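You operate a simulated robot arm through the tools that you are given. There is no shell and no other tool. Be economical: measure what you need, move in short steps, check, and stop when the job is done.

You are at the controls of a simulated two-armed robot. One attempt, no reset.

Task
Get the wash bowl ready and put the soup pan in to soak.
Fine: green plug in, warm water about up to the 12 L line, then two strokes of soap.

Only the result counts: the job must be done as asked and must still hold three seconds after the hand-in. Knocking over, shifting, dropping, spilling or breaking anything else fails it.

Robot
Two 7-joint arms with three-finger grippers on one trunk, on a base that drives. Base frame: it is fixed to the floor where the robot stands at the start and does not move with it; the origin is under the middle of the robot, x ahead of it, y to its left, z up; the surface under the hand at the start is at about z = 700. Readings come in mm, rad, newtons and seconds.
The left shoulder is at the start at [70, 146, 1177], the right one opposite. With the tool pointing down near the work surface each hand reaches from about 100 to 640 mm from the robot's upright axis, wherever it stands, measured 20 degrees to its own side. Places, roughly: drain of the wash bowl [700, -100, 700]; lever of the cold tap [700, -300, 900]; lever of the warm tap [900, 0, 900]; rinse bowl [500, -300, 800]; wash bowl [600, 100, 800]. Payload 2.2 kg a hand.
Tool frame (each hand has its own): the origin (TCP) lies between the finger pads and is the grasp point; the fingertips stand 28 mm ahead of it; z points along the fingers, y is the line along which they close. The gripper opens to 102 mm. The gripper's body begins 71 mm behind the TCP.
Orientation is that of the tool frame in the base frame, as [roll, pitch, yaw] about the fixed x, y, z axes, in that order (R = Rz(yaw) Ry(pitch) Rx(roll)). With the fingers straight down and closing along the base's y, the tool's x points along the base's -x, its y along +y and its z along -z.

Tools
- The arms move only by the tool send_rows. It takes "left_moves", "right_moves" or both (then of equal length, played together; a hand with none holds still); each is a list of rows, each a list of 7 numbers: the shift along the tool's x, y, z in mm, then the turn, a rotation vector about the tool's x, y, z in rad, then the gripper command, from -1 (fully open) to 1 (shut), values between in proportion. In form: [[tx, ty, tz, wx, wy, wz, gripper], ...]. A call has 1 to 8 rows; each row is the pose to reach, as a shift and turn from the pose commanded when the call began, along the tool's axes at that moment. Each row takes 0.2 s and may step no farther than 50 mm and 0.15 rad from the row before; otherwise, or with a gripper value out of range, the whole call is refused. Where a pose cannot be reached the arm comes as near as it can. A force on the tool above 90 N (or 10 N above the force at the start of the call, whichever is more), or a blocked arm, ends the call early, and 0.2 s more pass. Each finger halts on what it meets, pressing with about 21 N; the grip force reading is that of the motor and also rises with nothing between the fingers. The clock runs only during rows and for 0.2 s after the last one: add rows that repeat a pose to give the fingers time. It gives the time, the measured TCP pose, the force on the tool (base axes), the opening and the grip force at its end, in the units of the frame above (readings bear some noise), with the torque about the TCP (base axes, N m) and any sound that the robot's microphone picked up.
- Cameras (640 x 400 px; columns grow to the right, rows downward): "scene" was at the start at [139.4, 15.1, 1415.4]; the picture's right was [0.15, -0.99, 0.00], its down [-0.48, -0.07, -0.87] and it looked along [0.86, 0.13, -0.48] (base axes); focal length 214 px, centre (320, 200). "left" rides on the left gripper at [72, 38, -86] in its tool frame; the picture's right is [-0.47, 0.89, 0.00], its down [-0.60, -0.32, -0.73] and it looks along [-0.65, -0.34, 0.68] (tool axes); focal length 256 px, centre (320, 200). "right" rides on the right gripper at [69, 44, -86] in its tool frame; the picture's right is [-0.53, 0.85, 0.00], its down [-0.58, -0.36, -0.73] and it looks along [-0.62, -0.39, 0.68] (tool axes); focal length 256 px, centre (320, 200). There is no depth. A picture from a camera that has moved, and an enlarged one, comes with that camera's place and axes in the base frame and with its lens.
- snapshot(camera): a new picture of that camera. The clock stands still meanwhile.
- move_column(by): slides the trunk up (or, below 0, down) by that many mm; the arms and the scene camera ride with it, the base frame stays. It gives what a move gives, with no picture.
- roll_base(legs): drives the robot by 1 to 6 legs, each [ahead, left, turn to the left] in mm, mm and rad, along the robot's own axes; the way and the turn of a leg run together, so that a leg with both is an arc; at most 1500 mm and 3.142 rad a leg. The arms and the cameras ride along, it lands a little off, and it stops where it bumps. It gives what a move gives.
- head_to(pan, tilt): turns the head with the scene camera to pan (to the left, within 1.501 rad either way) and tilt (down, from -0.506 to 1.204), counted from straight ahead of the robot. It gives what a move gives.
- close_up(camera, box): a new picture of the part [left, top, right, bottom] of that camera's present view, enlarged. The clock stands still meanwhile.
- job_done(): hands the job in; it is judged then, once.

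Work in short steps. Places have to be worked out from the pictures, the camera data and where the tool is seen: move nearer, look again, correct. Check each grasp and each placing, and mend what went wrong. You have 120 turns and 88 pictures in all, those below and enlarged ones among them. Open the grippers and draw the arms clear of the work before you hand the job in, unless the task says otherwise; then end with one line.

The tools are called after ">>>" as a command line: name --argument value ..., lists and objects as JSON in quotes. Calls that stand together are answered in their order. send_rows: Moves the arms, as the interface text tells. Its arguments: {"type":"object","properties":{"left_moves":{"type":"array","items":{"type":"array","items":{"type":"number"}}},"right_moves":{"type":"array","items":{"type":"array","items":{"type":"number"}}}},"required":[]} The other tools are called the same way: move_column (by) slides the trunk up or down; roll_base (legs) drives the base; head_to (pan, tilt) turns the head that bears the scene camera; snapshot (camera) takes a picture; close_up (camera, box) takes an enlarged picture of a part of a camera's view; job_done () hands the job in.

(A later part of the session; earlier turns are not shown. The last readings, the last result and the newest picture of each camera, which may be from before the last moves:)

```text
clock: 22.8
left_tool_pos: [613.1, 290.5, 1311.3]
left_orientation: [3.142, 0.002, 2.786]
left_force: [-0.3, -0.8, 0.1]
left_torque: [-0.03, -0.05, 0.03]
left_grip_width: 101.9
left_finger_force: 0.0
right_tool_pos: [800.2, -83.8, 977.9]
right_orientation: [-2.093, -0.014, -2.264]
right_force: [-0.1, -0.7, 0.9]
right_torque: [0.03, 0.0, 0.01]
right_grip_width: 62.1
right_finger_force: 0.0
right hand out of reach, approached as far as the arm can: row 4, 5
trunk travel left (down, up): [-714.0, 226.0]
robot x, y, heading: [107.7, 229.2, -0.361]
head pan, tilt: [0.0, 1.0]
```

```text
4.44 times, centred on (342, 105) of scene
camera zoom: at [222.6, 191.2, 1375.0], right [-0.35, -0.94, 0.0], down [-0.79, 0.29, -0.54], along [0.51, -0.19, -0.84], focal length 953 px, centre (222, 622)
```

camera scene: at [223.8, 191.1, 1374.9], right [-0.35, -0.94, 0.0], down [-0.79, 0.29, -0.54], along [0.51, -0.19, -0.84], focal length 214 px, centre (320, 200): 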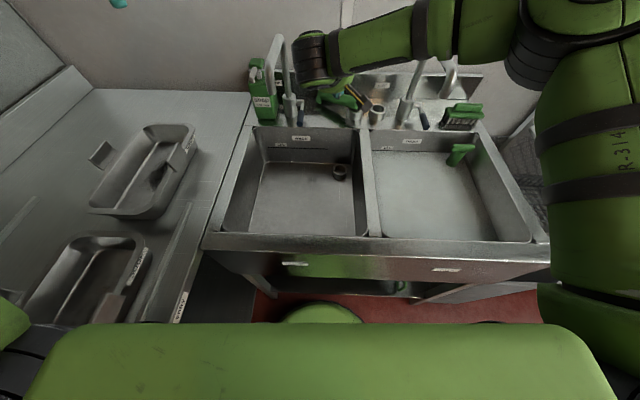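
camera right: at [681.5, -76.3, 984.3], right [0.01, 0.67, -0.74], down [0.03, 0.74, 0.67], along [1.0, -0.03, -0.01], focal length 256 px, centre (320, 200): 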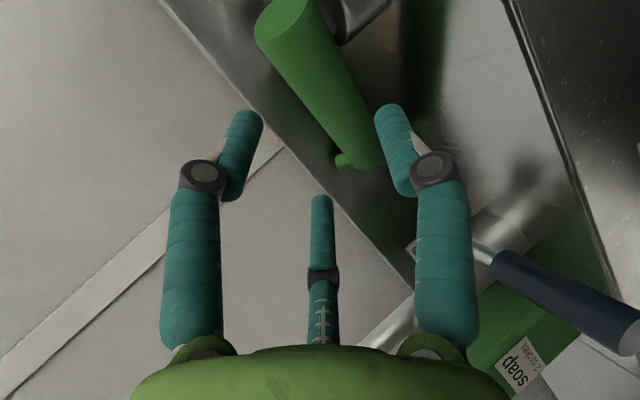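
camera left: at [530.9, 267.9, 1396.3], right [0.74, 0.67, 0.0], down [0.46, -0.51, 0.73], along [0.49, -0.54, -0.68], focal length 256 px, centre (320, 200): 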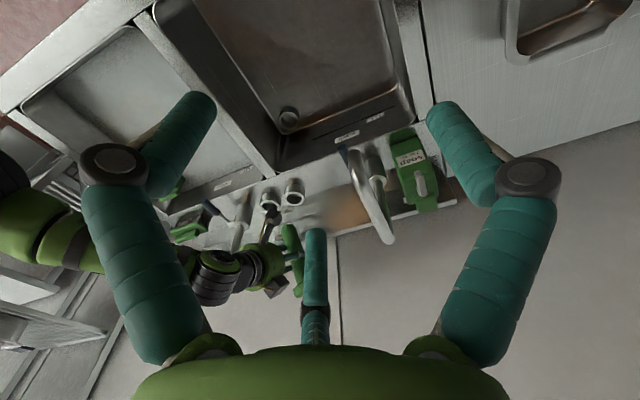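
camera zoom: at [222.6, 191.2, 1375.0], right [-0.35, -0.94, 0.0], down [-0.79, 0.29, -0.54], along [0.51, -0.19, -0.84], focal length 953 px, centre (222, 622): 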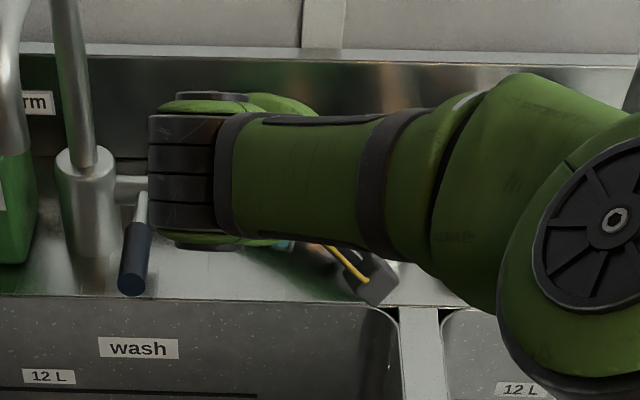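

The right arm is at its limit 75 mm short. I pull back a little with a straighter yaw, lower the trunk 60 mm and creep the base 30 mm ahead.

>>> send_rows --right_moves '[[0, -15, -30, 0.012, -0.115, -0.007, -0.22], [0, -30, -60, 0.025, -0.23, -0.013, -0.22], [0, -50, -60, 0.025, -0.23, -0.013, -0.22], [0, -50, -60, 0.025, -0.23, -0.013, -0.22]]'

>>> roll_base --legs '[[30, 12, 0.005]]'

>>> move_column --by -60

>>> close_up --camera "scene" --box '[230, 240, 430, 365]'

>>> snapshot --camera "right"

```text
clock: 23.8
left_tool_pos: [614.9, 291.5, 1311.7]
left_orientation: [3.141, 0.001, 2.785]
left_force: [0.2, -0.2, 0.7]
left_torque: [0.01, -0.02, -0.02]
left_grip_width: 101.9
left_finger_force: 0.0
right_tool_pos: [781.7, -67.6, 1051.9]
right_orientation: [-2.061, 0.088, -2.059]
right_force: [0.2, 0.1, -0.2]
right_torque: [-0.04, -0.04, 0.02]
right_grip_width: 62.2
right_finger_force: 0.1
trunk travel left (down, up): [-714.0, 226.0]
robot x, y, heading: [111.7, 229.6, -0.358]
head pan, tilt: [0.0, 1.0]
```

```text
clock: 24.6
left_tool_pos: [623.1, 295.8, 1312.2]
left_orientation: [3.14, 0.0, 2.784]
left_force: [-0.1, -0.4, 0.1]
left_torque: [0.01, 0.01, -0.02]
left_grip_width: 102.3
left_finger_force: 0.1
right_tool_pos: [790.6, -62.4, 1051.9]
right_orientation: [-2.062, 0.088, -2.058]
right_force: [0.0, -0.4, -0.7]
right_torque: [0.02, 0.02, 0.03]
right_grip_width: 62.3
right_finger_force: 0.1
trunk travel left (down, up): [-714.0, 226.0]
robot x, y, heading: [121.6, 239.6, -0.357]
head pan, tilt: [0.0, 1.0]
```

```text
clock: 25.6
left_tool_pos: [623.6, 299.0, 1252.7]
left_orientation: [-3.141, 0.002, 2.784]
left_force: [-0.9, -0.5, 0.9]
left_torque: [0.03, 0.03, 0.01]
left_grip_width: 102.0
left_finger_force: 0.1
right_tool_pos: [791.4, -61.6, 992.5]
right_orientation: [-2.06, 0.088, -2.056]
right_force: [-0.6, -0.6, -0.3]
right_torque: [-0.04, 0.0, 0.0]
right_grip_width: 62.3
right_finger_force: 0.0
trunk travel left (down, up): [-654.0, 286.0]
robot x, y, heading: [119.5, 238.3, -0.357]
head pan, tilt: [0.0, 1.0]
```

```text
3.20 times, centred on (330, 302) of scene
camera zoom: at [232.2, 198.5, 1315.0], right [-0.35, -0.94, 0.0], down [-0.79, 0.29, -0.54], along [0.51, -0.19, -0.84], focal length 686 px, centre (288, -128)
```

zoom: 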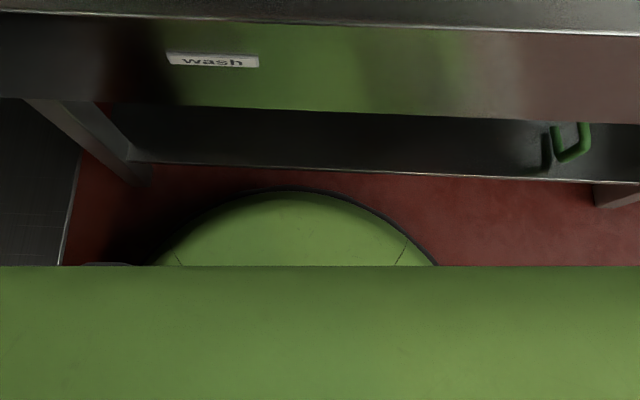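

```text
47 pictures are left
camera right: at [672.5, -77.0, 988.4], right [-0.07, 0.71, -0.7], down [-0.18, 0.68, 0.71], along [0.98, 0.17, 0.08], focal length 256 px, centre (320, 200)
```

right: 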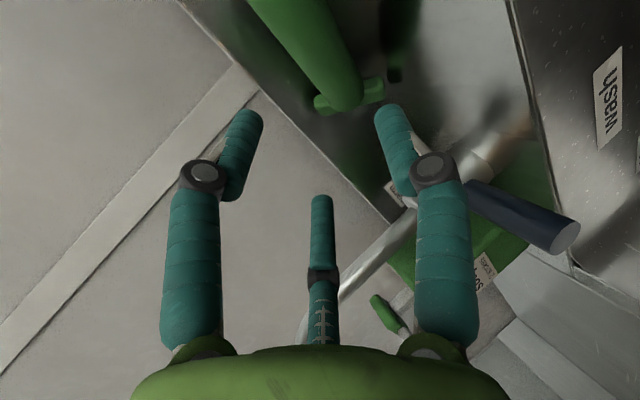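

The base bumps at n≈31; that's the limit. The right camera puts the stem at the expected line, z≈932 at the grasp point; I align sideways and go in, then close.

>>> send_rows --right_moves '[[20, 4, 15, 0, 0, 0, -0.22], [37, 8, 30, 0, 0, 0, -0.22], [37, 8, 60, 0, 0, 0, -0.22], [37, 8, 85, 0, 0, 0, -0.22], [37, 8, 108, 0, 0, 0, -0.22], [37, 8, 108, 0, 0, 0, -0.22]]'

>>> snapshot --camera "right"

```text
clock: 27.0
left_tool_pos: [621.3, 299.3, 1252.8]
left_orientation: [3.141, 0.004, 2.785]
left_force: [0.1, 0.3, 0.2]
left_torque: [0.0, -0.03, -0.03]
left_grip_width: 102.1
left_finger_force: 0.0
right_tool_pos: [837.9, -121.7, 944.5]
right_orientation: [-2.057, 0.086, -2.058]
right_force: [2.1, -2.6, 10.1]
right_torque: [-0.42, -0.09, 0.09]
right_grip_width: 65.8
right_finger_force: 2.6
right hand out of reach, approached as far as the arm can: row 5, 6
trunk travel left (down, up): [-654.0, 286.0]
robot x, y, heading: [122.6, 234.2, -0.356]
head pan, tilt: [0.0, 1.0]
```

```text
46 pictures are left
camera right: at [720.1, -137.4, 940.1], right [-0.07, 0.71, -0.7], down [-0.18, 0.68, 0.71], along [0.98, 0.17, 0.08], focal length 256 px, centre (320, 200)
```

right: 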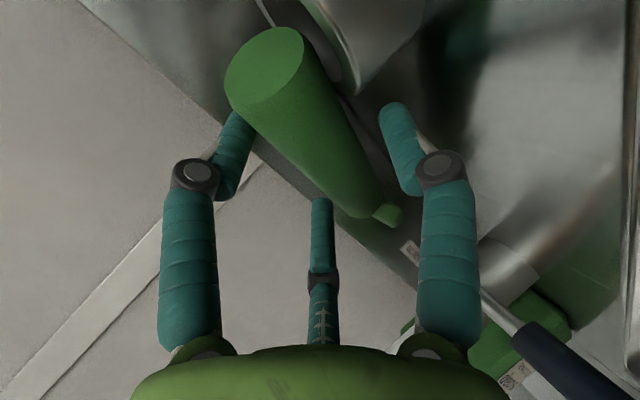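

The upper finger touches the stem (10 N upward), and I'm at reach limit but the fingertips straddle the stem. I shift up ~8 mm to centre and close.

>>> send_rows --right_moves '[[0, -8, 0, 0, 0, 0, -0.22], [0, -8, 0, 0, 0, 0, 0.3], [0, -8, 0, 0, 0, 0, 1], [0, -8, 0, 0, 0, 0, 1], [0, -8, 0, 0, 0, 0, 1]]'

>>> snapshot --camera "right"

```text
clock: 28.2
left_tool_pos: [623.4, 299.1, 1251.4]
left_orientation: [3.141, 0.002, 2.786]
left_force: [-0.1, -0.4, 0.2]
left_torque: [0.0, 0.01, 0.02]
left_grip_width: 102.1
left_finger_force: 0.1
right_tool_pos: [836.8, -121.3, 950.4]
right_orientation: [-2.06, 0.087, -2.054]
right_force: [-5.5, 3.7, -0.9]
right_torque: [0.11, 0.18, 0.63]
right_grip_width: 46.2
right_finger_force: 21.3
right hand out of reach, approached as far as the arm can: row 1, 2, 3, 4, 5
trunk travel left (down, up): [-654.0, 286.0]
robot x, y, heading: [120.6, 241.8, -0.359]
head pan, tilt: [0.0, 1.0]
```

```text
45 pictures are left
camera right: at [719.4, -138.3, 946.2], right [-0.07, 0.71, -0.7], down [-0.18, 0.68, 0.71], along [0.98, 0.18, 0.08], focal length 256 px, centre (320, 200)
```

right: 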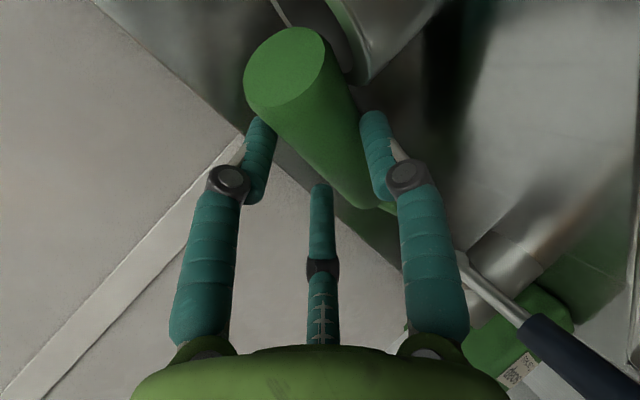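

Gripped at 46 mm, 21 N. I lift gently 60 mm, then draw back toward the bowl, and check.

>>> send_rows --right_moves '[[-1, -9, -5, 0, 0, 0, 1], [-2, -18, -10, 0, 0, 0, 1], [-3, -35, -19, 0, 0, 0, 1], [-5, -53, -28, 0, 0, 0, 1], [-3, -60, -50, 0, 0, 0, 1], [0, -65, -80, 0, 0, 0, 1], [0, -65, -80, 0, 0, 0, 1]]'

>>> snapshot --camera "right"

>>> snapshot --camera "scene"

```text
clock: 29.8
left_tool_pos: [625.2, 297.0, 1251.1]
left_orientation: [-3.141, -0.001, 2.786]
left_force: [0.4, -0.3, 0.0]
left_torque: [0.0, 0.04, -0.02]
left_grip_width: 101.6
left_finger_force: 0.0
right_tool_pos: [799.5, -112.9, 1044.6]
right_orientation: [-2.063, 0.085, -2.057]
right_force: [-0.1, 0.1, -1.7]
right_torque: [0.01, 0.04, -0.03]
right_grip_width: 44.4
right_finger_force: 21.3
right hand out of reach, approached as far as the arm can: row 2, 3, 4, 5
trunk travel left (down, up): [-654.0, 286.0]
robot x, y, heading: [119.3, 236.1, -0.357]
head pan, tilt: [0.0, 1.0]
```

```text
44 pictures are left
camera right: at [682.1, -128.0, 1040.4], right [-0.07, 0.71, -0.7], down [-0.17, 0.68, 0.71], along [0.98, 0.17, 0.08], focal length 256 px, centre (320, 200)
```

right: 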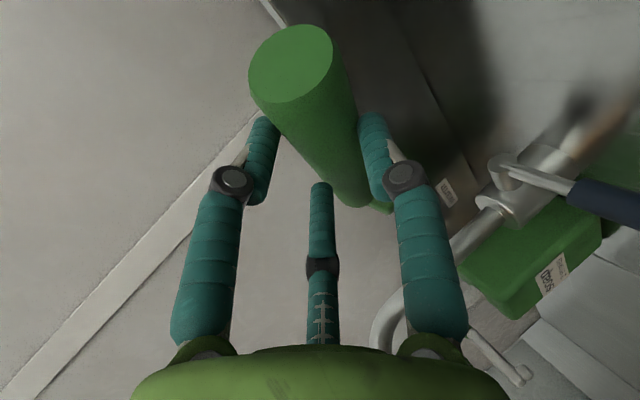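

```text
43 pictures are left
camera scene: at [234.1, 198.3, 1314.7], right [-0.35, -0.94, 0.0], down [-0.79, 0.29, -0.54], along [0.51, -0.19, -0.84], focal length 214 px, centre (320, 200)
```

scene: 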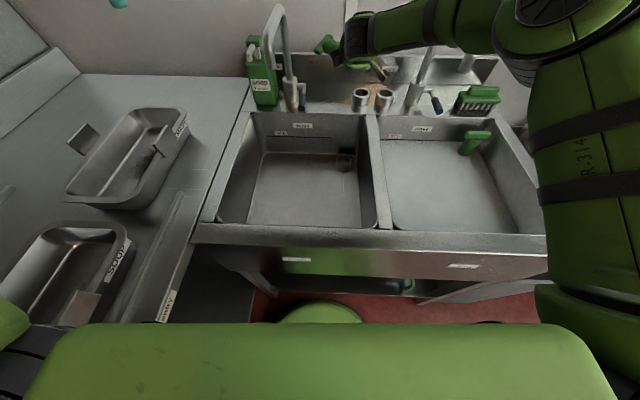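

The plug is held firmly. I draw it straight back over the bowl, clear of the spouts, before reorienting.

>>> send_rows --right_moves '[[13, 9, -40, 0, 0, 0, 1], [26, 18, -81, 0, 0, 0, 1], [39, 27, -122, 0, 0, 0, 1], [52, 36, -163, 0, 0, 0, 1], [65, 45, -204, 0, 0, 0, 1], [77, 55, -244, 0, 0, 0, 1], [77, 55, -244, 0, 0, 0, 1]]'

>>> send_rows --right_moves '[[5, 0, -5, -0.0585, -0.11, 0.071, 1], [10, 0, -10, -0.117, -0.221, 0.142, 1], [15, 0, -15, -0.1755, -0.332, 0.213, 1], [20, 0, -20, -0.234, -0.443, 0.285, 1], [25, 0, -25, -0.292, -0.554, 0.356, 1], [30, 0, -30, -0.351, -0.664, 0.427, 1], [35, 0, -35, -0.41, -0.775, 0.499, 1], [40, 0, -40, -0.468, -0.886, 0.57, 1]]'

>>> snapshot --camera "scene"

>>> snapshot --camera "left"

```text
clock: 31.4
left_tool_pos: [624.2, 297.2, 1252.4]
left_orientation: [-3.141, -0.001, 2.785]
left_force: [-0.7, -0.3, 0.8]
left_torque: [0.01, 0.03, 0.0]
left_grip_width: 101.8
left_finger_force: 0.1
right_tool_pos: [550.6, -70.4, 1104.4]
right_orientation: [-2.061, 0.087, -2.058]
right_force: [0.0, 0.1, -1.6]
right_torque: [0.0, 0.11, -0.04]
right_grip_width: 44.0
right_finger_force: 21.0
trunk travel left (down, up): [-654.0, 286.0]
robot x, y, heading: [122.5, 237.1, -0.358]
head pan, tilt: [0.0, 1.0]
```

```text
clock: 33.2
left_tool_pos: [622.7, 295.1, 1252.4]
left_orientation: [3.139, 0.002, 2.785]
left_force: [0.0, 0.4, 1.0]
left_torque: [0.02, -0.04, 0.04]
left_grip_width: 102.4
left_finger_force: 0.1
right_tool_pos: [490.1, -13.5, 1073.3]
right_orientation: [-2.277, 1.074, -1.593]
right_force: [0.2, 0.1, -1.7]
right_torque: [-0.04, 0.04, -0.02]
right_grip_width: 42.9
right_finger_force: 21.1
right hand out of reach, approached as far as the arm can: row 5, 6, 7, 8
trunk travel left (down, up): [-654.0, 286.0]
robot x, y, heading: [123.1, 240.8, -0.354]
head pan, tilt: [0.0, 1.0]
```

```text
42 pictures are left
camera scene: at [231.7, 197.1, 1315.0], right [-0.35, -0.94, 0.0], down [-0.79, 0.29, -0.54], along [0.51, -0.19, -0.84], focal length 214 px, centre (320, 200)
```

scene: 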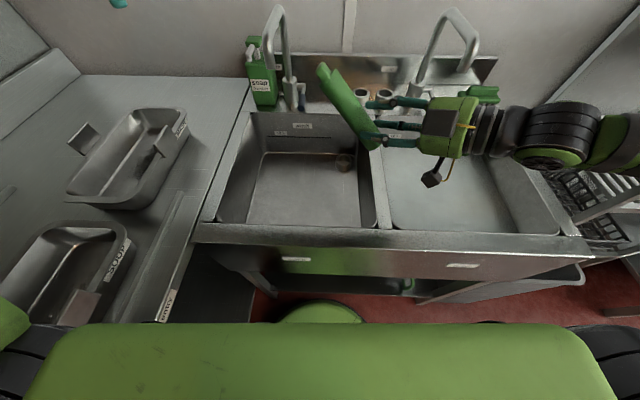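

```text
41 pictures are left
camera left: at [569.1, 356.9, 1337.1], right [0.74, 0.67, 0.0], down [0.45, -0.51, 0.73], along [0.49, -0.54, -0.68], focal length 256 px, centre (320, 200)
```

left: 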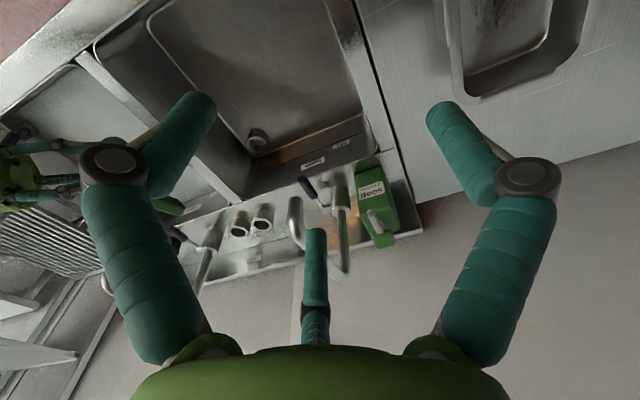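

The right hand now holds the plug with T up-left (≈45°), stem at its fingertips; bar near n 504, m 257, z 1142. I bring the left hand in, tilting it to point down-right at the T, stopping ~130 mm short.

>>> send_rows --left_moves '[[-4, -30, 2, 0.144, 0, 0, -1], [-8, -60, 4, 0.288, 0, 0, -1], [-12, -90, 6, 0.432, 0, 0, -1], [-16, -120, 8, 0.576, 0, 0, -1], [-20, -149, 11, 0.72, 0, 0, -1], [-20, -149, 11, 0.72, 0, 0, -1]]'

>>> snapshot --camera "left"

>>> snapshot --camera "scene"

```text
clock: 34.6
left_tool_pos: [590.8, 154.1, 1239.3]
left_orientation: [-2.42, 0.002, 2.785]
left_force: [0.3, 0.2, 0.1]
left_torque: [-0.01, 0.0, 0.01]
left_grip_width: 102.2
left_finger_force: 0.1
right_tool_pos: [489.7, -11.3, 1074.4]
right_orientation: [-2.279, 1.071, -1.597]
right_force: [-0.3, 0.6, -0.5]
right_torque: [-0.06, 0.01, -0.04]
right_grip_width: 42.8
right_finger_force: 21.0
trunk travel left (down, up): [-654.0, 286.0]
robot x, y, heading: [121.0, 238.6, -0.354]
head pan, tilt: [0.0, 1.0]
```

```text
40 pictures are left
camera left: at [554.4, 259.0, 1277.9], right [0.67, 0.46, -0.58], down [0.65, 0.02, 0.76], along [0.36, -0.89, -0.29], focal length 256 px, centre (320, 200)
```

left: 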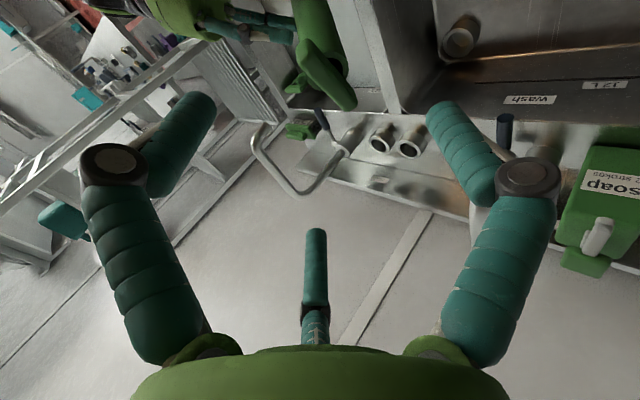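

```text
39 pictures are left
camera scene: at [232.4, 198.8, 1314.9], right [-0.35, -0.94, 0.0], down [-0.79, 0.29, -0.54], along [0.51, -0.19, -0.84], focal length 214 px, centre (320, 200)
```

scene: 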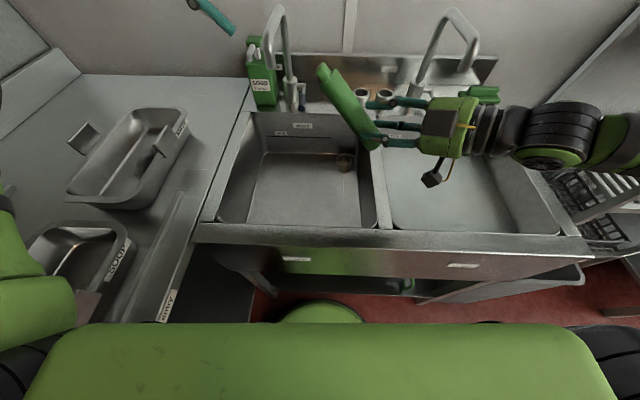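

Triangulated bar centre ≈ (510, 254, 1132). I align the left hand's roll to the bar and advance halfway, then look.

>>> send_rows --left_moves '[[-3, 0, 20, 0, 0.04, -0.11, -1], [-5, 1, 45, 0, 0.08, -0.22, -1], [-8, 1, 75, 0, 0.12, -0.325, -1], [-8, 1, 75, 0, 0.12, -0.325, -1]]'

>>> snapshot --camera "left"

>>> close_up --camera "scene" --box '[240, 0, 496, 160]'

```text
clock: 35.6
left_tool_pos: [583.0, 104.9, 1185.2]
left_orientation: [-2.446, -0.304, 2.953]
left_force: [-0.4, 0.5, -0.7]
left_torque: [0.02, -0.01, 0.03]
left_grip_width: 102.1
left_finger_force: 0.0
right_tool_pos: [490.2, -10.7, 1074.2]
right_orientation: [-2.28, 1.069, -1.596]
right_force: [0.3, 0.6, -1.4]
right_torque: [-0.07, 0.08, -0.03]
right_grip_width: 42.6
right_finger_force: 21.0
trunk travel left (down, up): [-654.0, 286.0]
robot x, y, heading: [120.7, 234.9, -0.352]
head pan, tilt: [0.0, 1.0]
```

```text
38 pictures are left
camera left: at [542.6, 199.2, 1245.1], right [0.4, 0.62, -0.68], down [0.83, 0.07, 0.55], along [0.39, -0.78, -0.49], focal length 256 px, centre (320, 200)
```

left: 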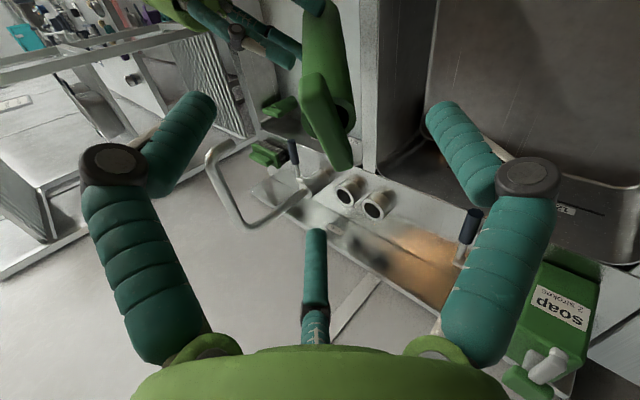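

```text
2.50 times, centred on (368, 80) of scene
camera zoom: at [232.5, 199.1, 1314.9], right [-0.35, -0.94, 0.0], down [-0.79, 0.29, -0.54], along [0.51, -0.19, -0.84], focal length 536 px, centre (200, 500)
```

zoom: 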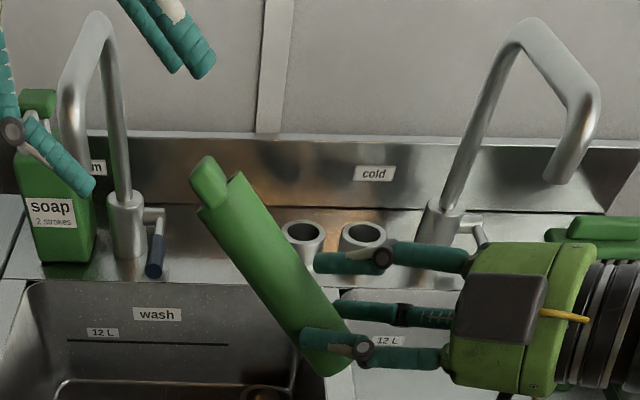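

Alignment is close: bar at tool offset ≈(−2, 4, 62), stem tilted slightly. I correct the tilt while advancing onto the bar, then close.

>>> send_rows --left_moves '[[-1, 2, 15, -0.06, 0.1, 0.03, -1], [-2, 4, 30, -0.12, 0.2, 0.06, -1], [-2, 4, 48, -0.12, 0.2, 0.06, -1], [-2, 4, 64, -0.12, 0.2, 0.06, -1], [-2, 4, 64, -0.12, 0.2, 0.06, -1]]'

>>> snapshot --camera "left"

>>> close_up --camera "scene" --box '[240, 0, 496, 160]'

```text
clock: 36.8
left_tool_pos: [562.4, 69.0, 1133.0]
left_orientation: [-2.503, -0.422, 2.773]
left_force: [0.2, 1.0, 1.0]
left_torque: [-0.03, 0.03, -0.01]
left_grip_width: 102.1
left_finger_force: 0.1
right_tool_pos: [490.4, -11.1, 1073.6]
right_orientation: [-2.279, 1.069, -1.596]
right_force: [0.2, 0.1, -1.3]
right_torque: [-0.04, 0.04, -0.01]
right_grip_width: 42.5
right_finger_force: 21.0
trunk travel left (down, up): [-654.0, 286.0]
robot x, y, heading: [119.4, 244.9, -0.352]
head pan, tilt: [0.0, 1.0]
```

```text
36 pictures are left
camera left: at [548.9, 162.0, 1204.1], right [0.45, 0.59, -0.67], down [0.88, -0.14, 0.46], along [0.17, -0.8, -0.58], focal length 256 px, centre (320, 200)
```

left: 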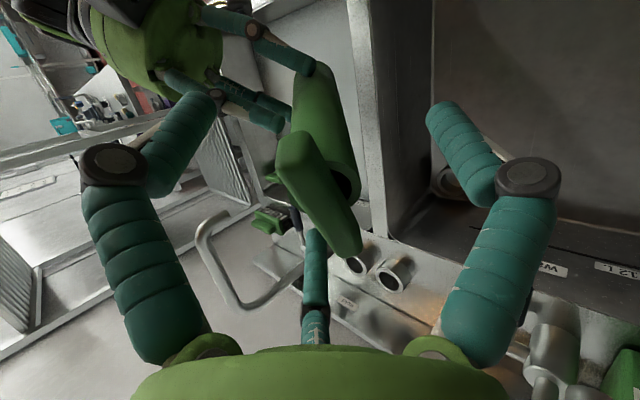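

```text
2.50 times, centred on (368, 80) of scene
camera zoom: at [232.7, 198.9, 1314.9], right [-0.35, -0.94, 0.0], down [-0.79, 0.29, -0.54], along [0.51, -0.19, -0.84], focal length 536 px, centre (200, 500)
```

zoom: 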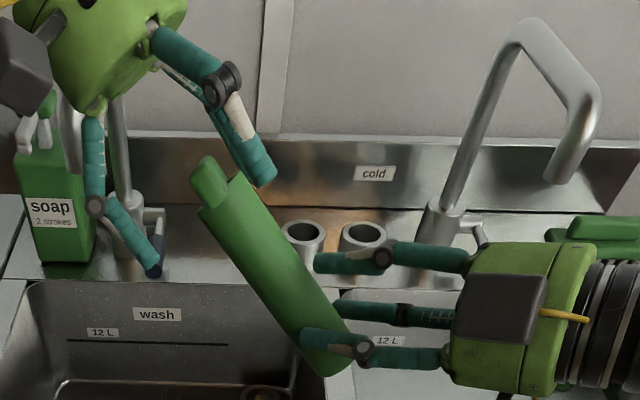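

The bar sits at the left TCP, well aligned. I close the left hand, holding the right.

>>> send_rows --left_moves '[[0, 0, 4, 0, 0, 0, -0.3], [0, 0, 4, 0, 0, 0, 0.3], [0, 0, 4, 0, 0, 0, 1], [0, 0, 4, 0, 0, 0, 1], [0, 0, 4, 0, 0, 0, 1]]'

>>> snapshot --camera "left"

```text
clock: 38.0
left_tool_pos: [561.0, 67.0, 1131.7]
left_orientation: [-2.503, -0.42, 2.777]
left_force: [15.6, -5.5, 1.4]
left_torque: [-0.39, -0.79, 0.85]
left_grip_width: 42.1
left_finger_force: 20.6
right_tool_pos: [490.0, -10.3, 1073.0]
right_orientation: [-2.283, 1.07, -1.596]
right_force: [-15.2, 6.6, -3.3]
right_torque: [-0.21, 0.07, 0.77]
right_grip_width: 42.8
right_finger_force: 21.1
trunk travel left (down, up): [-654.0, 286.0]
robot x, y, heading: [120.4, 240.5, -0.352]
head pan, tilt: [0.0, 1.0]
```

```text
34 pictures are left
camera left: at [546.4, 160.0, 1202.0], right [0.45, 0.59, -0.67], down [0.88, -0.14, 0.46], along [0.18, -0.8, -0.58], focal length 256 px, centre (320, 200)
```

left: 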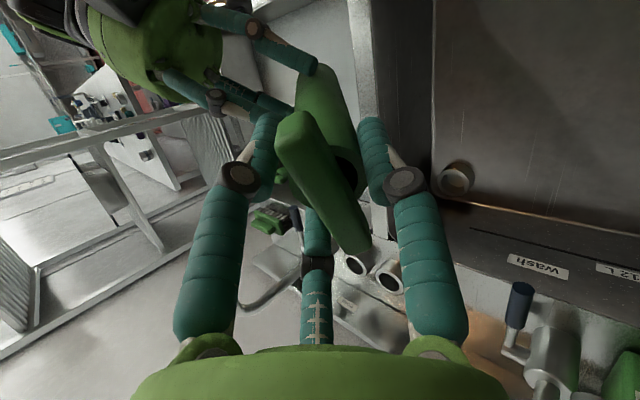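

Left holds the stem at 42 mm. I open the right hand and withdraw it along its own axis.

>>> send_rows --right_moves '[[0, 0, 0, 0, 0, 0, 0], [0, 0, 0, 0, 0, 0, -1], [0, 0, 0, 0, 0, 0, -1], [0, 0, -30, 0, 0, 0, -1], [0, 0, -70, 0, 0, 0, -1], [0, 0, -110, 0, 0, 0, -1], [0, 0, -150, 0, 0, 0, -1], [0, 0, -150, 0, 0, 0, -1]]'

>>> snapshot --camera "left"

```text
clock: 39.8
left_tool_pos: [559.2, 66.5, 1132.0]
left_orientation: [-2.502, -0.422, 2.773]
left_force: [-0.6, -0.6, 0.0]
left_torque: [0.04, -0.07, -0.04]
left_grip_width: 39.1
left_finger_force: 20.8
right_tool_pos: [470.2, -2.7, 1077.3]
right_orientation: [-2.285, 1.07, -1.596]
right_force: [0.4, -0.2, -0.1]
right_torque: [0.02, -0.03, -0.02]
right_grip_width: 102.1
right_finger_force: 0.1
right hand out of reach, approached as far as the arm can: row 4, 5, 6, 7, 8
trunk travel left (down, up): [-654.0, 286.0]
robot x, y, heading: [123.9, 241.5, -0.357]
head pan, tilt: [0.0, 1.0]
```

```text
33 pictures are left
camera left: at [546.0, 160.0, 1202.0], right [0.45, 0.59, -0.67], down [0.88, -0.14, 0.46], along [0.17, -0.8, -0.58], focal length 256 px, centre (320, 200)
```

left: 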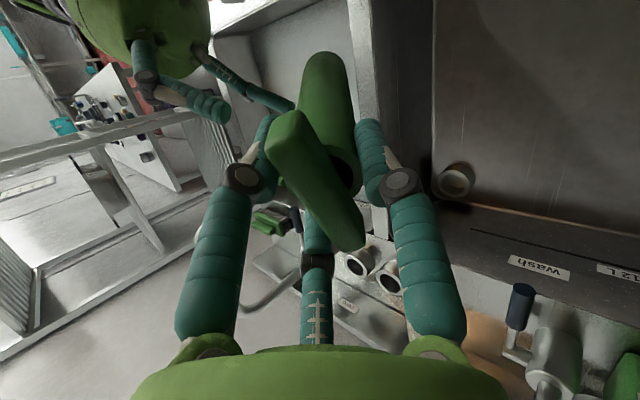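

Left carries the plug alone (39 mm, 21 N). I draw it back along its axis out from between the right fingers, then turn it upright.

>>> send_rows --left_moves '[[0, 0, -35, 0, 0, 0, 1], [0, 0, -70, 0, 0, 0, 1], [0, 0, -105, 0, 0, 0, 1], [0, 0, -105, 0, 0, 0, 1]]'

>>> send_rows --left_moves '[[0, 0, 0, -0.104, -0.069, 0.02, 1], [0, 0, 0, -0.208, -0.138, 0.039, 1], [0, 0, 0, -0.312, -0.207, 0.059, 1], [0, 0, 0, -0.416, -0.276, 0.079, 1], [0, 0, 0, -0.52, -0.345, 0.098, 1], [0, 0, 0, -0.624, -0.414, 0.118, 1], [0, 0, 0, -0.624, -0.414, 0.118, 1]]'

>>> snapshot --camera "scene"

>>> snapshot --camera "left"

```text
clock: 40.8
left_tool_pos: [613.1, 113.9, 1211.6]
left_orientation: [-2.502, -0.423, 2.772]
left_force: [1.4, -0.4, -2.4]
left_torque: [0.07, -0.07, -0.01]
left_grip_width: 39.1
left_finger_force: 21.0
right_tool_pos: [469.9, -3.4, 1076.5]
right_orientation: [-2.286, 1.07, -1.599]
right_force: [0.0, -0.3, -0.3]
right_torque: [0.01, -0.02, -0.01]
right_grip_width: 101.9
right_finger_force: 0.1
trunk travel left (down, up): [-654.0, 286.0]
robot x, y, heading: [121.3, 240.6, -0.362]
head pan, tilt: [0.0, 1.0]
```

```text
clock: 42.4
left_tool_pos: [613.3, 112.5, 1207.5]
left_orientation: [-3.142, 0.001, 2.79]
left_force: [0.5, -0.2, -0.9]
left_torque: [0.0, 0.03, 0.02]
left_grip_width: 39.0
left_finger_force: 21.1
right_tool_pos: [471.7, -2.4, 1077.3]
right_orientation: [-2.286, 1.07, -1.597]
right_force: [0.1, -0.2, 0.1]
right_torque: [0.01, -0.01, 0.02]
right_grip_width: 102.0
right_finger_force: 0.0
trunk travel left (down, up): [-654.0, 286.0]
robot x, y, heading: [123.3, 238.8, -0.358]
head pan, tilt: [0.0, 1.0]
```

```text
32 pictures are left
camera scene: at [233.3, 198.8, 1314.8], right [-0.35, -0.94, 0.0], down [-0.79, 0.29, -0.54], along [0.51, -0.19, -0.84], focal length 214 px, centre (320, 200)
```

scene: 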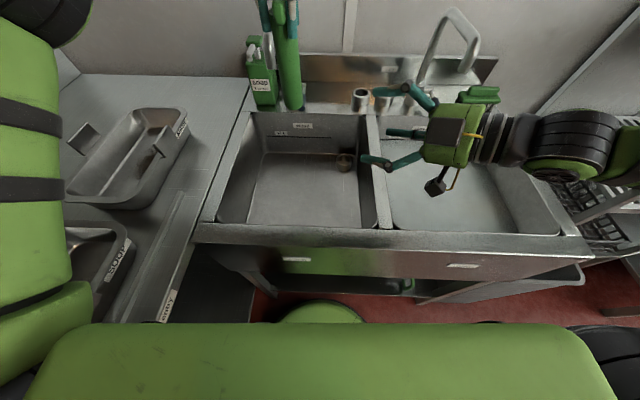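

```text
31 pictures are left
camera left: at [560.1, 172.7, 1292.1], right [0.74, 0.67, 0.0], down [0.46, -0.51, 0.73], along [0.49, -0.54, -0.68], focal length 256 px, centre (320, 200)
```

left: 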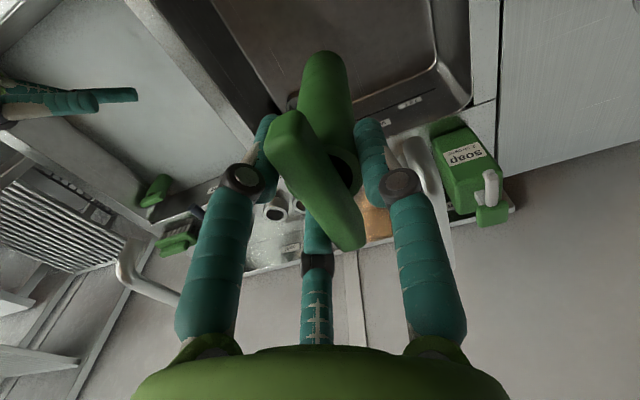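

The plug hangs upright, foot ≈140 mm below the left TCP. Before shifting the base right I fold the right arm back to its neutral downward pose.

>>> send_rows --right_moves '[[-4.5, -1.7, -15, 0.03, 0.099, 0.091, -1], [-9, -3.4, -31, 0.06, 0.197, 0.182, -1], [-13.5, -5, -46, 0.09, 0.296, 0.273, -1], [-18, -7, -62, 0.12, 0.395, 0.364, -1], [-22.5, -8.6, -77, 0.15, 0.493, 0.455, -1], [-27, -10.3, -92, 0.18, 0.592, 0.546, -1], [-31.5, -12, -107, 0.209, 0.691, 0.636, -1]]'

>>> send_rows --right_moves '[[0, 0, 0, 0.03, 0.099, 0.091, -1], [0, 0, 0, 0.06, 0.197, 0.182, -1], [0, 0, 0, 0.09, 0.296, 0.273, -1], [0, 0, 0, 0.12, 0.395, 0.364, -1], [0, 0, 0, 0.15, 0.493, 0.455, -1], [0, 0, 0, 0.18, 0.592, 0.546, -1], [0, 0, 0, 0.18, 0.592, 0.546, -1]]'

>>> roll_base --legs '[[-4, 0, 0], [0, -115, 0]]'

>>> move_column --by -60

>>> snapshot --camera "scene"

```text
clock: 44.0
left_tool_pos: [614.1, 111.7, 1207.7]
left_orientation: [-3.139, -0.001, 2.791]
left_force: [-0.2, 0.5, -1.3]
left_torque: [-0.01, 0.01, -0.04]
left_grip_width: 39.1
left_finger_force: 20.9
right_tool_pos: [384.2, -53.6, 1150.2]
right_orientation: [3.129, 0.609, -2.941]
right_force: [0.4, -1.1, 0.7]
right_torque: [0.03, -0.02, 0.0]
right_grip_width: 102.0
right_finger_force: 0.2
right hand out of reach, approached as far as the arm can: row 1, 2, 3, 4
trunk travel left (down, up): [-654.0, 286.0]
robot x, y, heading: [114.4, 237.8, -0.358]
head pan, tilt: [0.0, 1.0]
```

```text
clock: 45.6
left_tool_pos: [613.3, 111.0, 1207.5]
left_orientation: [3.14, 0.003, 2.792]
left_force: [0.3, 0.0, -0.8]
left_torque: [0.0, 0.02, 0.01]
left_grip_width: 38.8
left_finger_force: 20.9
right_tool_pos: [385.2, -55.4, 1152.5]
right_orientation: [3.14, -0.001, 2.784]
right_force: [0.5, 1.3, 0.8]
right_torque: [0.0, -0.01, 0.01]
right_grip_width: 102.0
right_finger_force: 0.0
trunk travel left (down, up): [-654.0, 286.0]
robot x, y, heading: [120.5, 241.5, -0.359]
head pan, tilt: [0.0, 1.0]
```

```text
clock: 46.5
left_tool_pos: [609.2, 111.9, 1207.3]
left_orientation: [-3.142, -0.001, 2.79]
left_force: [0.0, 0.7, -0.9]
left_torque: [0.0, 0.0, 0.0]
left_grip_width: 38.7
left_finger_force: 21.1
right_tool_pos: [382.1, -54.0, 1152.3]
right_orientation: [3.14, -0.002, 2.784]
right_force: [-0.6, 0.6, 0.0]
right_torque: [0.02, 0.0, 0.0]
right_grip_width: 101.9
right_finger_force: 0.1
trunk travel left (down, up): [-654.0, 286.0]
robot x, y, heading: [118.4, 243.2, -0.354]
head pan, tilt: [0.0, 1.0]
stopped in leg 1: the robot was blocked; the commanded pose is now the measured one
```

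```text
clock: 47.5
left_tool_pos: [609.8, 111.7, 1147.2]
left_orientation: [-3.14, 0.0, 2.79]
left_force: [0.2, 0.2, -2.0]
left_torque: [-0.01, -0.01, 0.01]
left_grip_width: 39.1
left_finger_force: 21.0
right_tool_pos: [381.2, -54.2, 1092.1]
right_orientation: [3.141, -0.001, 2.783]
right_force: [0.2, -0.5, -0.2]
right_torque: [-0.03, 0.02, -0.01]
right_grip_width: 102.0
right_finger_force: 0.0
trunk travel left (down, up): [-594.0, 346.0]
robot x, y, heading: [120.2, 241.5, -0.354]
head pan, tilt: [0.0, 1.0]
```

```text
30 pictures are left
camera scene: at [229.2, 199.4, 1254.9], right [-0.35, -0.94, 0.0], down [-0.79, 0.29, -0.54], along [0.51, -0.19, -0.84], focal length 214 px, centre (320, 200)
```

scene: 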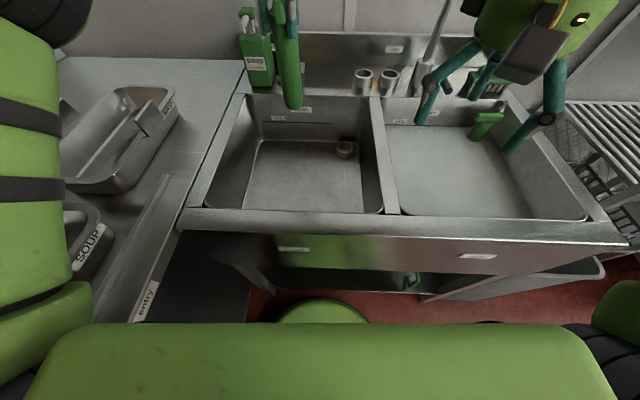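

The base was still flagged blocked by the earlier contact. I back off 15 mm, then slide right 110 mm.

>>> roll_base --legs '[[-15, 0, 0], [0, -115, 0]]'

>>> close_up --camera "scene" --box '[190, 0, 390, 200]'

```text
clock: 48.4
left_tool_pos: [595.5, 114.9, 1148.0]
left_orientation: [-3.141, 0.0, 2.791]
left_force: [-0.6, -0.6, -1.8]
left_torque: [0.0, -0.01, 0.01]
left_grip_width: 38.9
left_finger_force: 20.3
right_tool_pos: [368.0, -51.1, 1091.4]
right_orientation: [3.14, 0.0, 2.781]
right_force: [-0.3, 0.4, 0.8]
right_torque: [-0.05, -0.01, -0.02]
right_grip_width: 101.8
right_finger_force: 0.0
trunk travel left (down, up): [-594.0, 346.0]
robot x, y, heading: [103.8, 244.5, -0.361]
head pan, tilt: [0.0, 1.0]
stopped in leg 1: the robot was blocked; the commanded pose is now the measured one
```

```text
2.00 times, centred on (290, 100) of scene
camera zoom: at [214.7, 202.9, 1255.0], right [-0.35, -0.94, 0.0], down [-0.79, 0.29, -0.54], along [0.51, -0.19, -0.84], focal length 429 px, centre (380, 400)
```

zoom: 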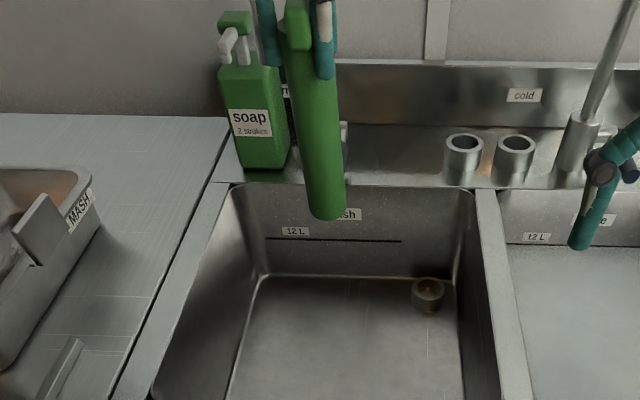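

It did back off 15 mm. I now try sliding right alone.

>>> roll_base --legs '[[0, -115, 0]]'

```text
clock: 49.6
left_tool_pos: [557.5, 8.7, 1147.4]
left_orientation: [-3.141, 0.0, 2.789]
left_force: [0.1, 0.1, -1.3]
left_torque: [-0.01, 0.0, -0.01]
left_grip_width: 38.8
left_finger_force: 20.9
right_tool_pos: [328.1, -156.7, 1092.3]
right_orientation: [-3.141, -0.001, 2.783]
right_force: [-0.2, 0.4, 0.1]
right_torque: [0.01, -0.02, -0.01]
right_grip_width: 102.1
right_finger_force: 0.0
trunk travel left (down, up): [-594.0, 346.0]
robot x, y, heading: [63.2, 139.4, -0.361]
head pan, tilt: [0.0, 1.0]
```

Now at lateral 153. I carry the plug over the drain with its foot just above rim level, then look.

>>> send_rows --left_moves '[[-37, -5, 10, 0, 0, 0, 1], [-74, -10, 25, 0, 0, 0, 1], [-111, -15, 50, 0, 0, 0, 1], [-148, -20, 75, 0, 0, 0, 1], [-184, -24, 100, 0, 0, 0, 1], [-184, -24, 107, 0, 0, 0, 1], [-184, -24, 107, 0, 0, 0, 1]]'

>>> close_up --camera "scene" --box '[240, 40, 400, 200]'

>>> snapshot --camera "left"

```text
clock: 51.2
left_tool_pos: [652.6, -23.6, 1011.5]
left_orientation: [-3.141, 0.001, 2.791]
left_force: [0.0, -0.6, -0.4]
left_torque: [-0.01, 0.01, 0.0]
left_grip_width: 38.8
left_finger_force: 20.8
left hand out of reach, approached as far as the arm can: row 1, 2, 3, 4, 5, 6, 7
right_tool_pos: [328.3, -159.5, 1091.3]
right_orientation: [3.139, -0.002, 2.782]
right_force: [0.0, -0.2, 0.0]
right_torque: [-0.01, -0.01, -0.02]
right_grip_width: 102.0
right_finger_force: 0.1
trunk travel left (down, up): [-594.0, 346.0]
robot x, y, heading: [62.3, 134.6, -0.361]
head pan, tilt: [0.0, 1.0]
```

```text
2.50 times, centred on (320, 120) of scene
camera zoom: at [176.4, 95.0, 1254.8], right [-0.35, -0.94, 0.0], down [-0.79, 0.3, -0.54], along [0.51, -0.19, -0.84], focal length 536 px, centre (320, 400)
```

zoom: 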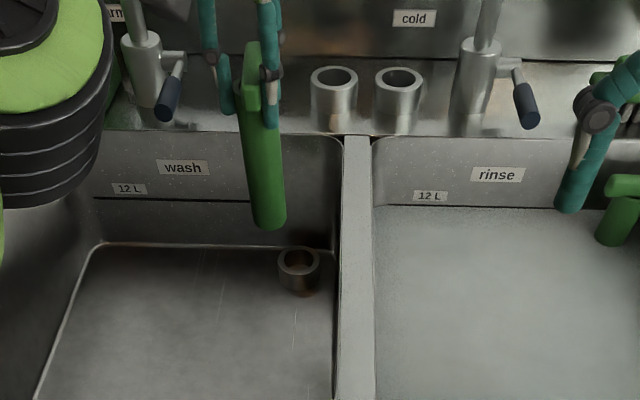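

```text
27 pictures are left
camera left: at [597.6, 37.0, 1095.9], right [0.74, 0.67, 0.0], down [0.46, -0.51, 0.73], along [0.49, -0.54, -0.68], focal length 256 px, centre (320, 200)
```

left: 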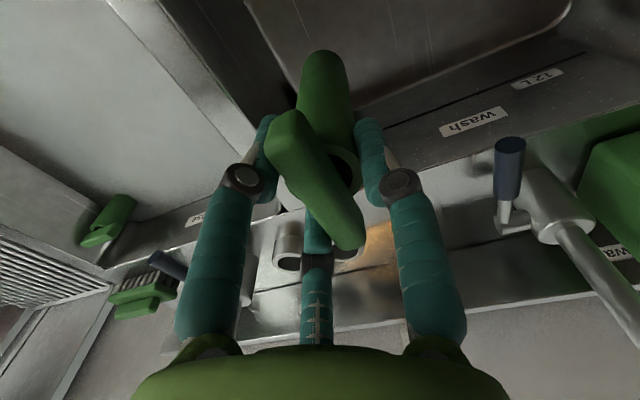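

With the tool vertical the arm can't reach the drain from here. Turning the robot ~60° right puts the left shoulder ~90 mm nearer to the sink, so I retract and raise the plug, lift the trunk, and turn.

>>> send_rows --left_moves '[[30, 5, -40, 0, 0, 0, 1], [60, 10, -75, 0, 0, 0, 1], [95, 20, -100, 0, 0, 0, 1], [130, 30, -110, 0, 0, 0, 1], [160, 40, -110, 0, 0, 0, 1], [160, 40, -110, 0, 0, 0, 1]]'

>>> move_column --by 120

>>> roll_base --legs '[[0, 0, -1.05]]'

>>> head_to --pan 1.0 --tilt 0.8

>>> snapshot --camera "scene"

```text
refused: row 1 steps farther than a row can; nothing moved
```

```text
clock: 52.7
left_tool_pos: [650.7, -23.2, 1130.9]
left_orientation: [3.141, 0.0, 2.789]
left_force: [0.2, -0.5, -1.3]
left_torque: [0.0, 0.05, 0.01]
left_grip_width: 38.8
left_finger_force: 21.3
right_tool_pos: [327.4, -157.8, 1211.1]
right_orientation: [3.142, -0.004, 2.781]
right_force: [0.3, -0.3, 0.1]
right_torque: [-0.01, 0.01, -0.01]
right_grip_width: 102.0
right_finger_force: 0.0
trunk travel left (down, up): [-714.0, 226.0]
robot x, y, heading: [62.4, 134.9, -0.356]
head pan, tilt: [0.0, 1.0]
```

```text
clock: 54.5
left_tool_pos: [570.1, -210.1, 1132.4]
left_orientation: [3.079, -0.023, 2.459]
left_force: [-0.5, 20.4, 1.2]
left_torque: [0.38, 0.24, 0.18]
left_grip_width: 38.7
left_finger_force: 20.9
right_tool_pos: [195.5, -234.9, 1212.6]
right_orientation: [-3.14, -0.004, 2.388]
right_force: [2.0, -0.8, 0.0]
right_torque: [0.11, 0.03, 0.02]
right_grip_width: 101.9
right_finger_force: 0.1
trunk travel left (down, up): [-714.0, 226.0]
robot x, y, heading: [61.8, 140.3, -0.746]
head pan, tilt: [0.0, 1.0]
stopped in leg 1: the force on the tool passed its limit at 105 N (the readings are from after the stop); the commanded pose is now the measured one
```

```text
clock: 55.7
left_tool_pos: [569.6, -207.8, 1131.0]
left_orientation: [3.086, -0.017, 2.456]
left_force: [7.8, 19.1, -3.4]
left_torque: [0.43, -0.14, 0.38]
left_grip_width: 38.6
left_finger_force: 21.3
right_tool_pos: [197.5, -231.6, 1212.5]
right_orientation: [-3.139, -0.002, 2.387]
right_force: [-0.3, 0.3, 0.5]
right_torque: [0.01, 0.03, 0.04]
right_grip_width: 102.2
right_finger_force: 0.1
trunk travel left (down, up): [-714.0, 226.0]
robot x, y, heading: [64.7, 137.7, -0.75]
head pan, tilt: [1.0, 0.799]
```

```text
26 pictures are left
camera scene: at [181.4, 129.3, 1389.8], right [0.25, -0.97, 0.0], down [-0.7, -0.18, -0.69], along [0.67, 0.17, -0.72], focal length 214 px, centre (320, 200)
```

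scene: 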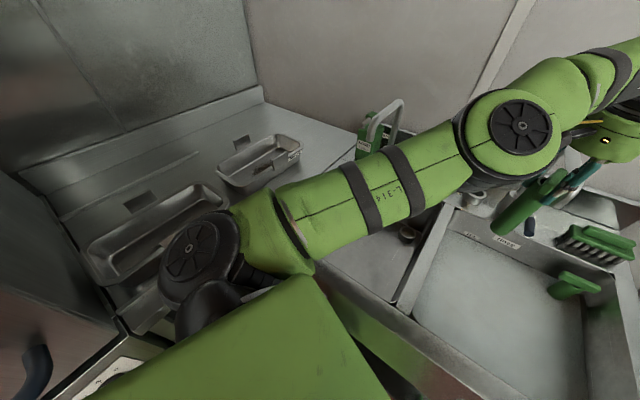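

My batch ran on after the refused retract, and the hand met the cold spout. I turn back a little at once to release the contact.

>>> roll_base --legs '[[0, 0, 0.15]]'

```text
clock: 56.8
left_tool_pos: [610.1, -136.1, 1130.4]
left_orientation: [3.084, -0.015, 2.605]
left_force: [0.0, 0.1, -1.7]
left_torque: [-0.03, -0.03, -0.01]
left_grip_width: 38.7
left_finger_force: 21.2
right_tool_pos: [247.4, -214.3, 1211.7]
right_orientation: [3.138, -0.003, 2.537]
right_force: [-0.2, -0.3, -0.2]
right_torque: [-0.01, -0.03, -0.01]
right_grip_width: 102.0
right_finger_force: 0.1
trunk travel left (down, up): [-714.0, 226.0]
robot x, y, heading: [62.0, 136.3, -0.602]
head pan, tilt: [1.0, 0.799]
```

Free of contact. I retract the left hand toward the robot and up, then look at the tap and the plug.

>>> send_rows --left_moves '[[30, 5, -25, 0, 0, 0, 1], [60, 10, -50, 0, 0, 0, 1], [95, 20, -75, 0, 0, 0, 1], [130, 30, -90, 0, 0, 0, 1], [165, 40, -90, 0, 0, 0, 1], [200, 40, -90, 0, 0, 0, 1], [200, 40, -90, 0, 0, 0, 1]]'

>>> head_to --pan 0.3 --tilt 0.8

>>> snapshot --camera "scene"

>>> snapshot --camera "left"

```text
clock: 58.4
left_tool_pos: [458.7, -2.8, 1228.5]
left_orientation: [3.084, -0.016, 2.603]
left_force: [-0.2, 0.4, -1.4]
left_torque: [0.02, 0.0, 0.0]
left_grip_width: 38.9
left_finger_force: 21.0
right_tool_pos: [248.8, -213.4, 1210.2]
right_orientation: [3.14, -0.002, 2.537]
right_force: [0.9, -0.3, 0.8]
right_torque: [0.04, 0.03, 0.03]
right_grip_width: 101.9
right_finger_force: 0.1
trunk travel left (down, up): [-714.0, 226.0]
robot x, y, heading: [65.0, 134.6, -0.6]
head pan, tilt: [1.0, 0.799]
```

```text
clock: 59.4
left_tool_pos: [459.3, -1.9, 1228.2]
left_orientation: [3.083, -0.019, 2.604]
left_force: [-0.1, -0.4, -1.4]
left_torque: [-0.04, 0.02, 0.01]
left_grip_width: 38.9
left_finger_force: 20.6
right_tool_pos: [248.9, -212.3, 1211.7]
right_orientation: [3.139, -0.002, 2.536]
right_force: [0.5, 0.6, -0.6]
right_torque: [0.0, 0.0, -0.03]
right_grip_width: 102.0
right_finger_force: 0.1
trunk travel left (down, up): [-714.0, 226.0]
robot x, y, heading: [68.4, 138.9, -0.597]
head pan, tilt: [0.3, 0.799]
```

```text
25 pictures are left
camera scene: at [182.0, 86.0, 1390.0], right [-0.29, -0.96, 0.0], down [-0.69, 0.21, -0.7], along [0.67, -0.2, -0.72], focal length 214 px, centre (320, 200)
```

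scene: 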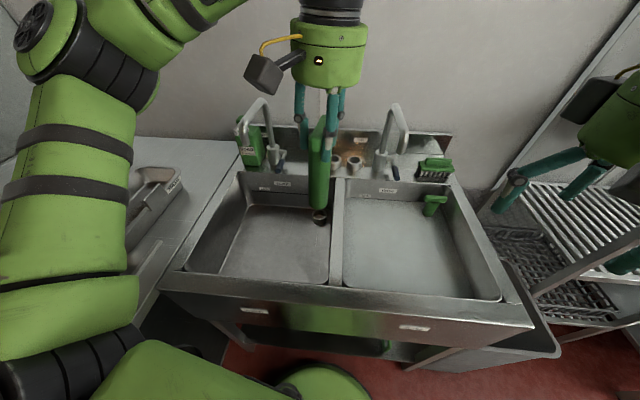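

```text
24 pictures are left
camera left: at [416.7, 62.0, 1316.5], right [0.85, 0.52, 0.04], down [0.35, -0.62, 0.7], along [0.39, -0.58, -0.71], focal length 256 px, centre (320, 200)
```

left: 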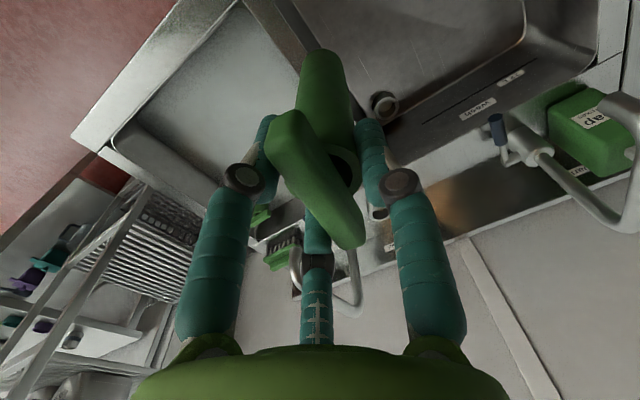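

All intact; plug still held straight. I now finish the turn to the right with the hand safely drawn in.

>>> roll_base --legs '[[0, 0, -0.75]]'

```text
clock: 61.8
left_tool_pos: [262.1, -234.7, 1229.0]
left_orientation: [3.084, -0.018, 1.86]
left_force: [0.7, 0.2, -1.7]
left_torque: [0.02, -0.01, -0.04]
left_grip_width: 38.8
left_finger_force: 21.1
right_tool_pos: [-35.7, -246.3, 1212.4]
right_orientation: [3.14, -0.003, 1.796]
right_force: [0.0, -0.4, 0.7]
right_torque: [-0.04, 0.01, -0.01]
right_grip_width: 102.1
right_finger_force: 0.1
trunk travel left (down, up): [-714.0, 226.0]
robot x, y, heading: [63.5, 134.8, -1.338]
head pan, tilt: [0.3, 0.799]
```

Left shoulder is now at n≈174, m≈170, straight behind the drain. I swing the hand left to m≈175 while turning its yaw back to the sink axes and correcting the small tilt.

>>> send_rows --left_moves '[[31, 32, 0, 0.008, -0.003, -0.133, 1], [62, 64, 0, 0.016, -0.006, -0.266, 1], [92, 95, 0, 0.024, -0.009, -0.399, 1], [123, 127, 0, 0.032, -0.012, -0.532, 1], [154, 159, 0, 0.04, -0.015, -0.665, 1], [184, 190, 0, 0.046, -0.018, -0.798, 1], [215, 222, 0, 0.05, -0.02, -0.93, 1], [215, 222, 0, 0.05, -0.02, -0.93, 1]]'

```text
clock: 63.6
left_tool_pos: [369.7, 8.1, 1222.9]
left_orientation: [-3.136, 0.032, 2.792]
left_force: [0.8, 0.0, -0.9]
left_torque: [-0.03, -0.03, -0.02]
left_grip_width: 39.0
left_finger_force: 21.5
left hand out of reach, approached as far as the arm can: row 6, 7, 8
right_tool_pos: [-35.4, -246.8, 1211.6]
right_orientation: [3.14, -0.005, 1.796]
right_force: [-0.6, 0.3, 0.3]
right_torque: [-0.02, 0.0, -0.04]
right_grip_width: 102.0
right_finger_force: 0.1
trunk travel left (down, up): [-714.0, 226.0]
robot x, y, heading: [64.2, 136.0, -1.344]
head pan, tilt: [0.3, 0.799]
```

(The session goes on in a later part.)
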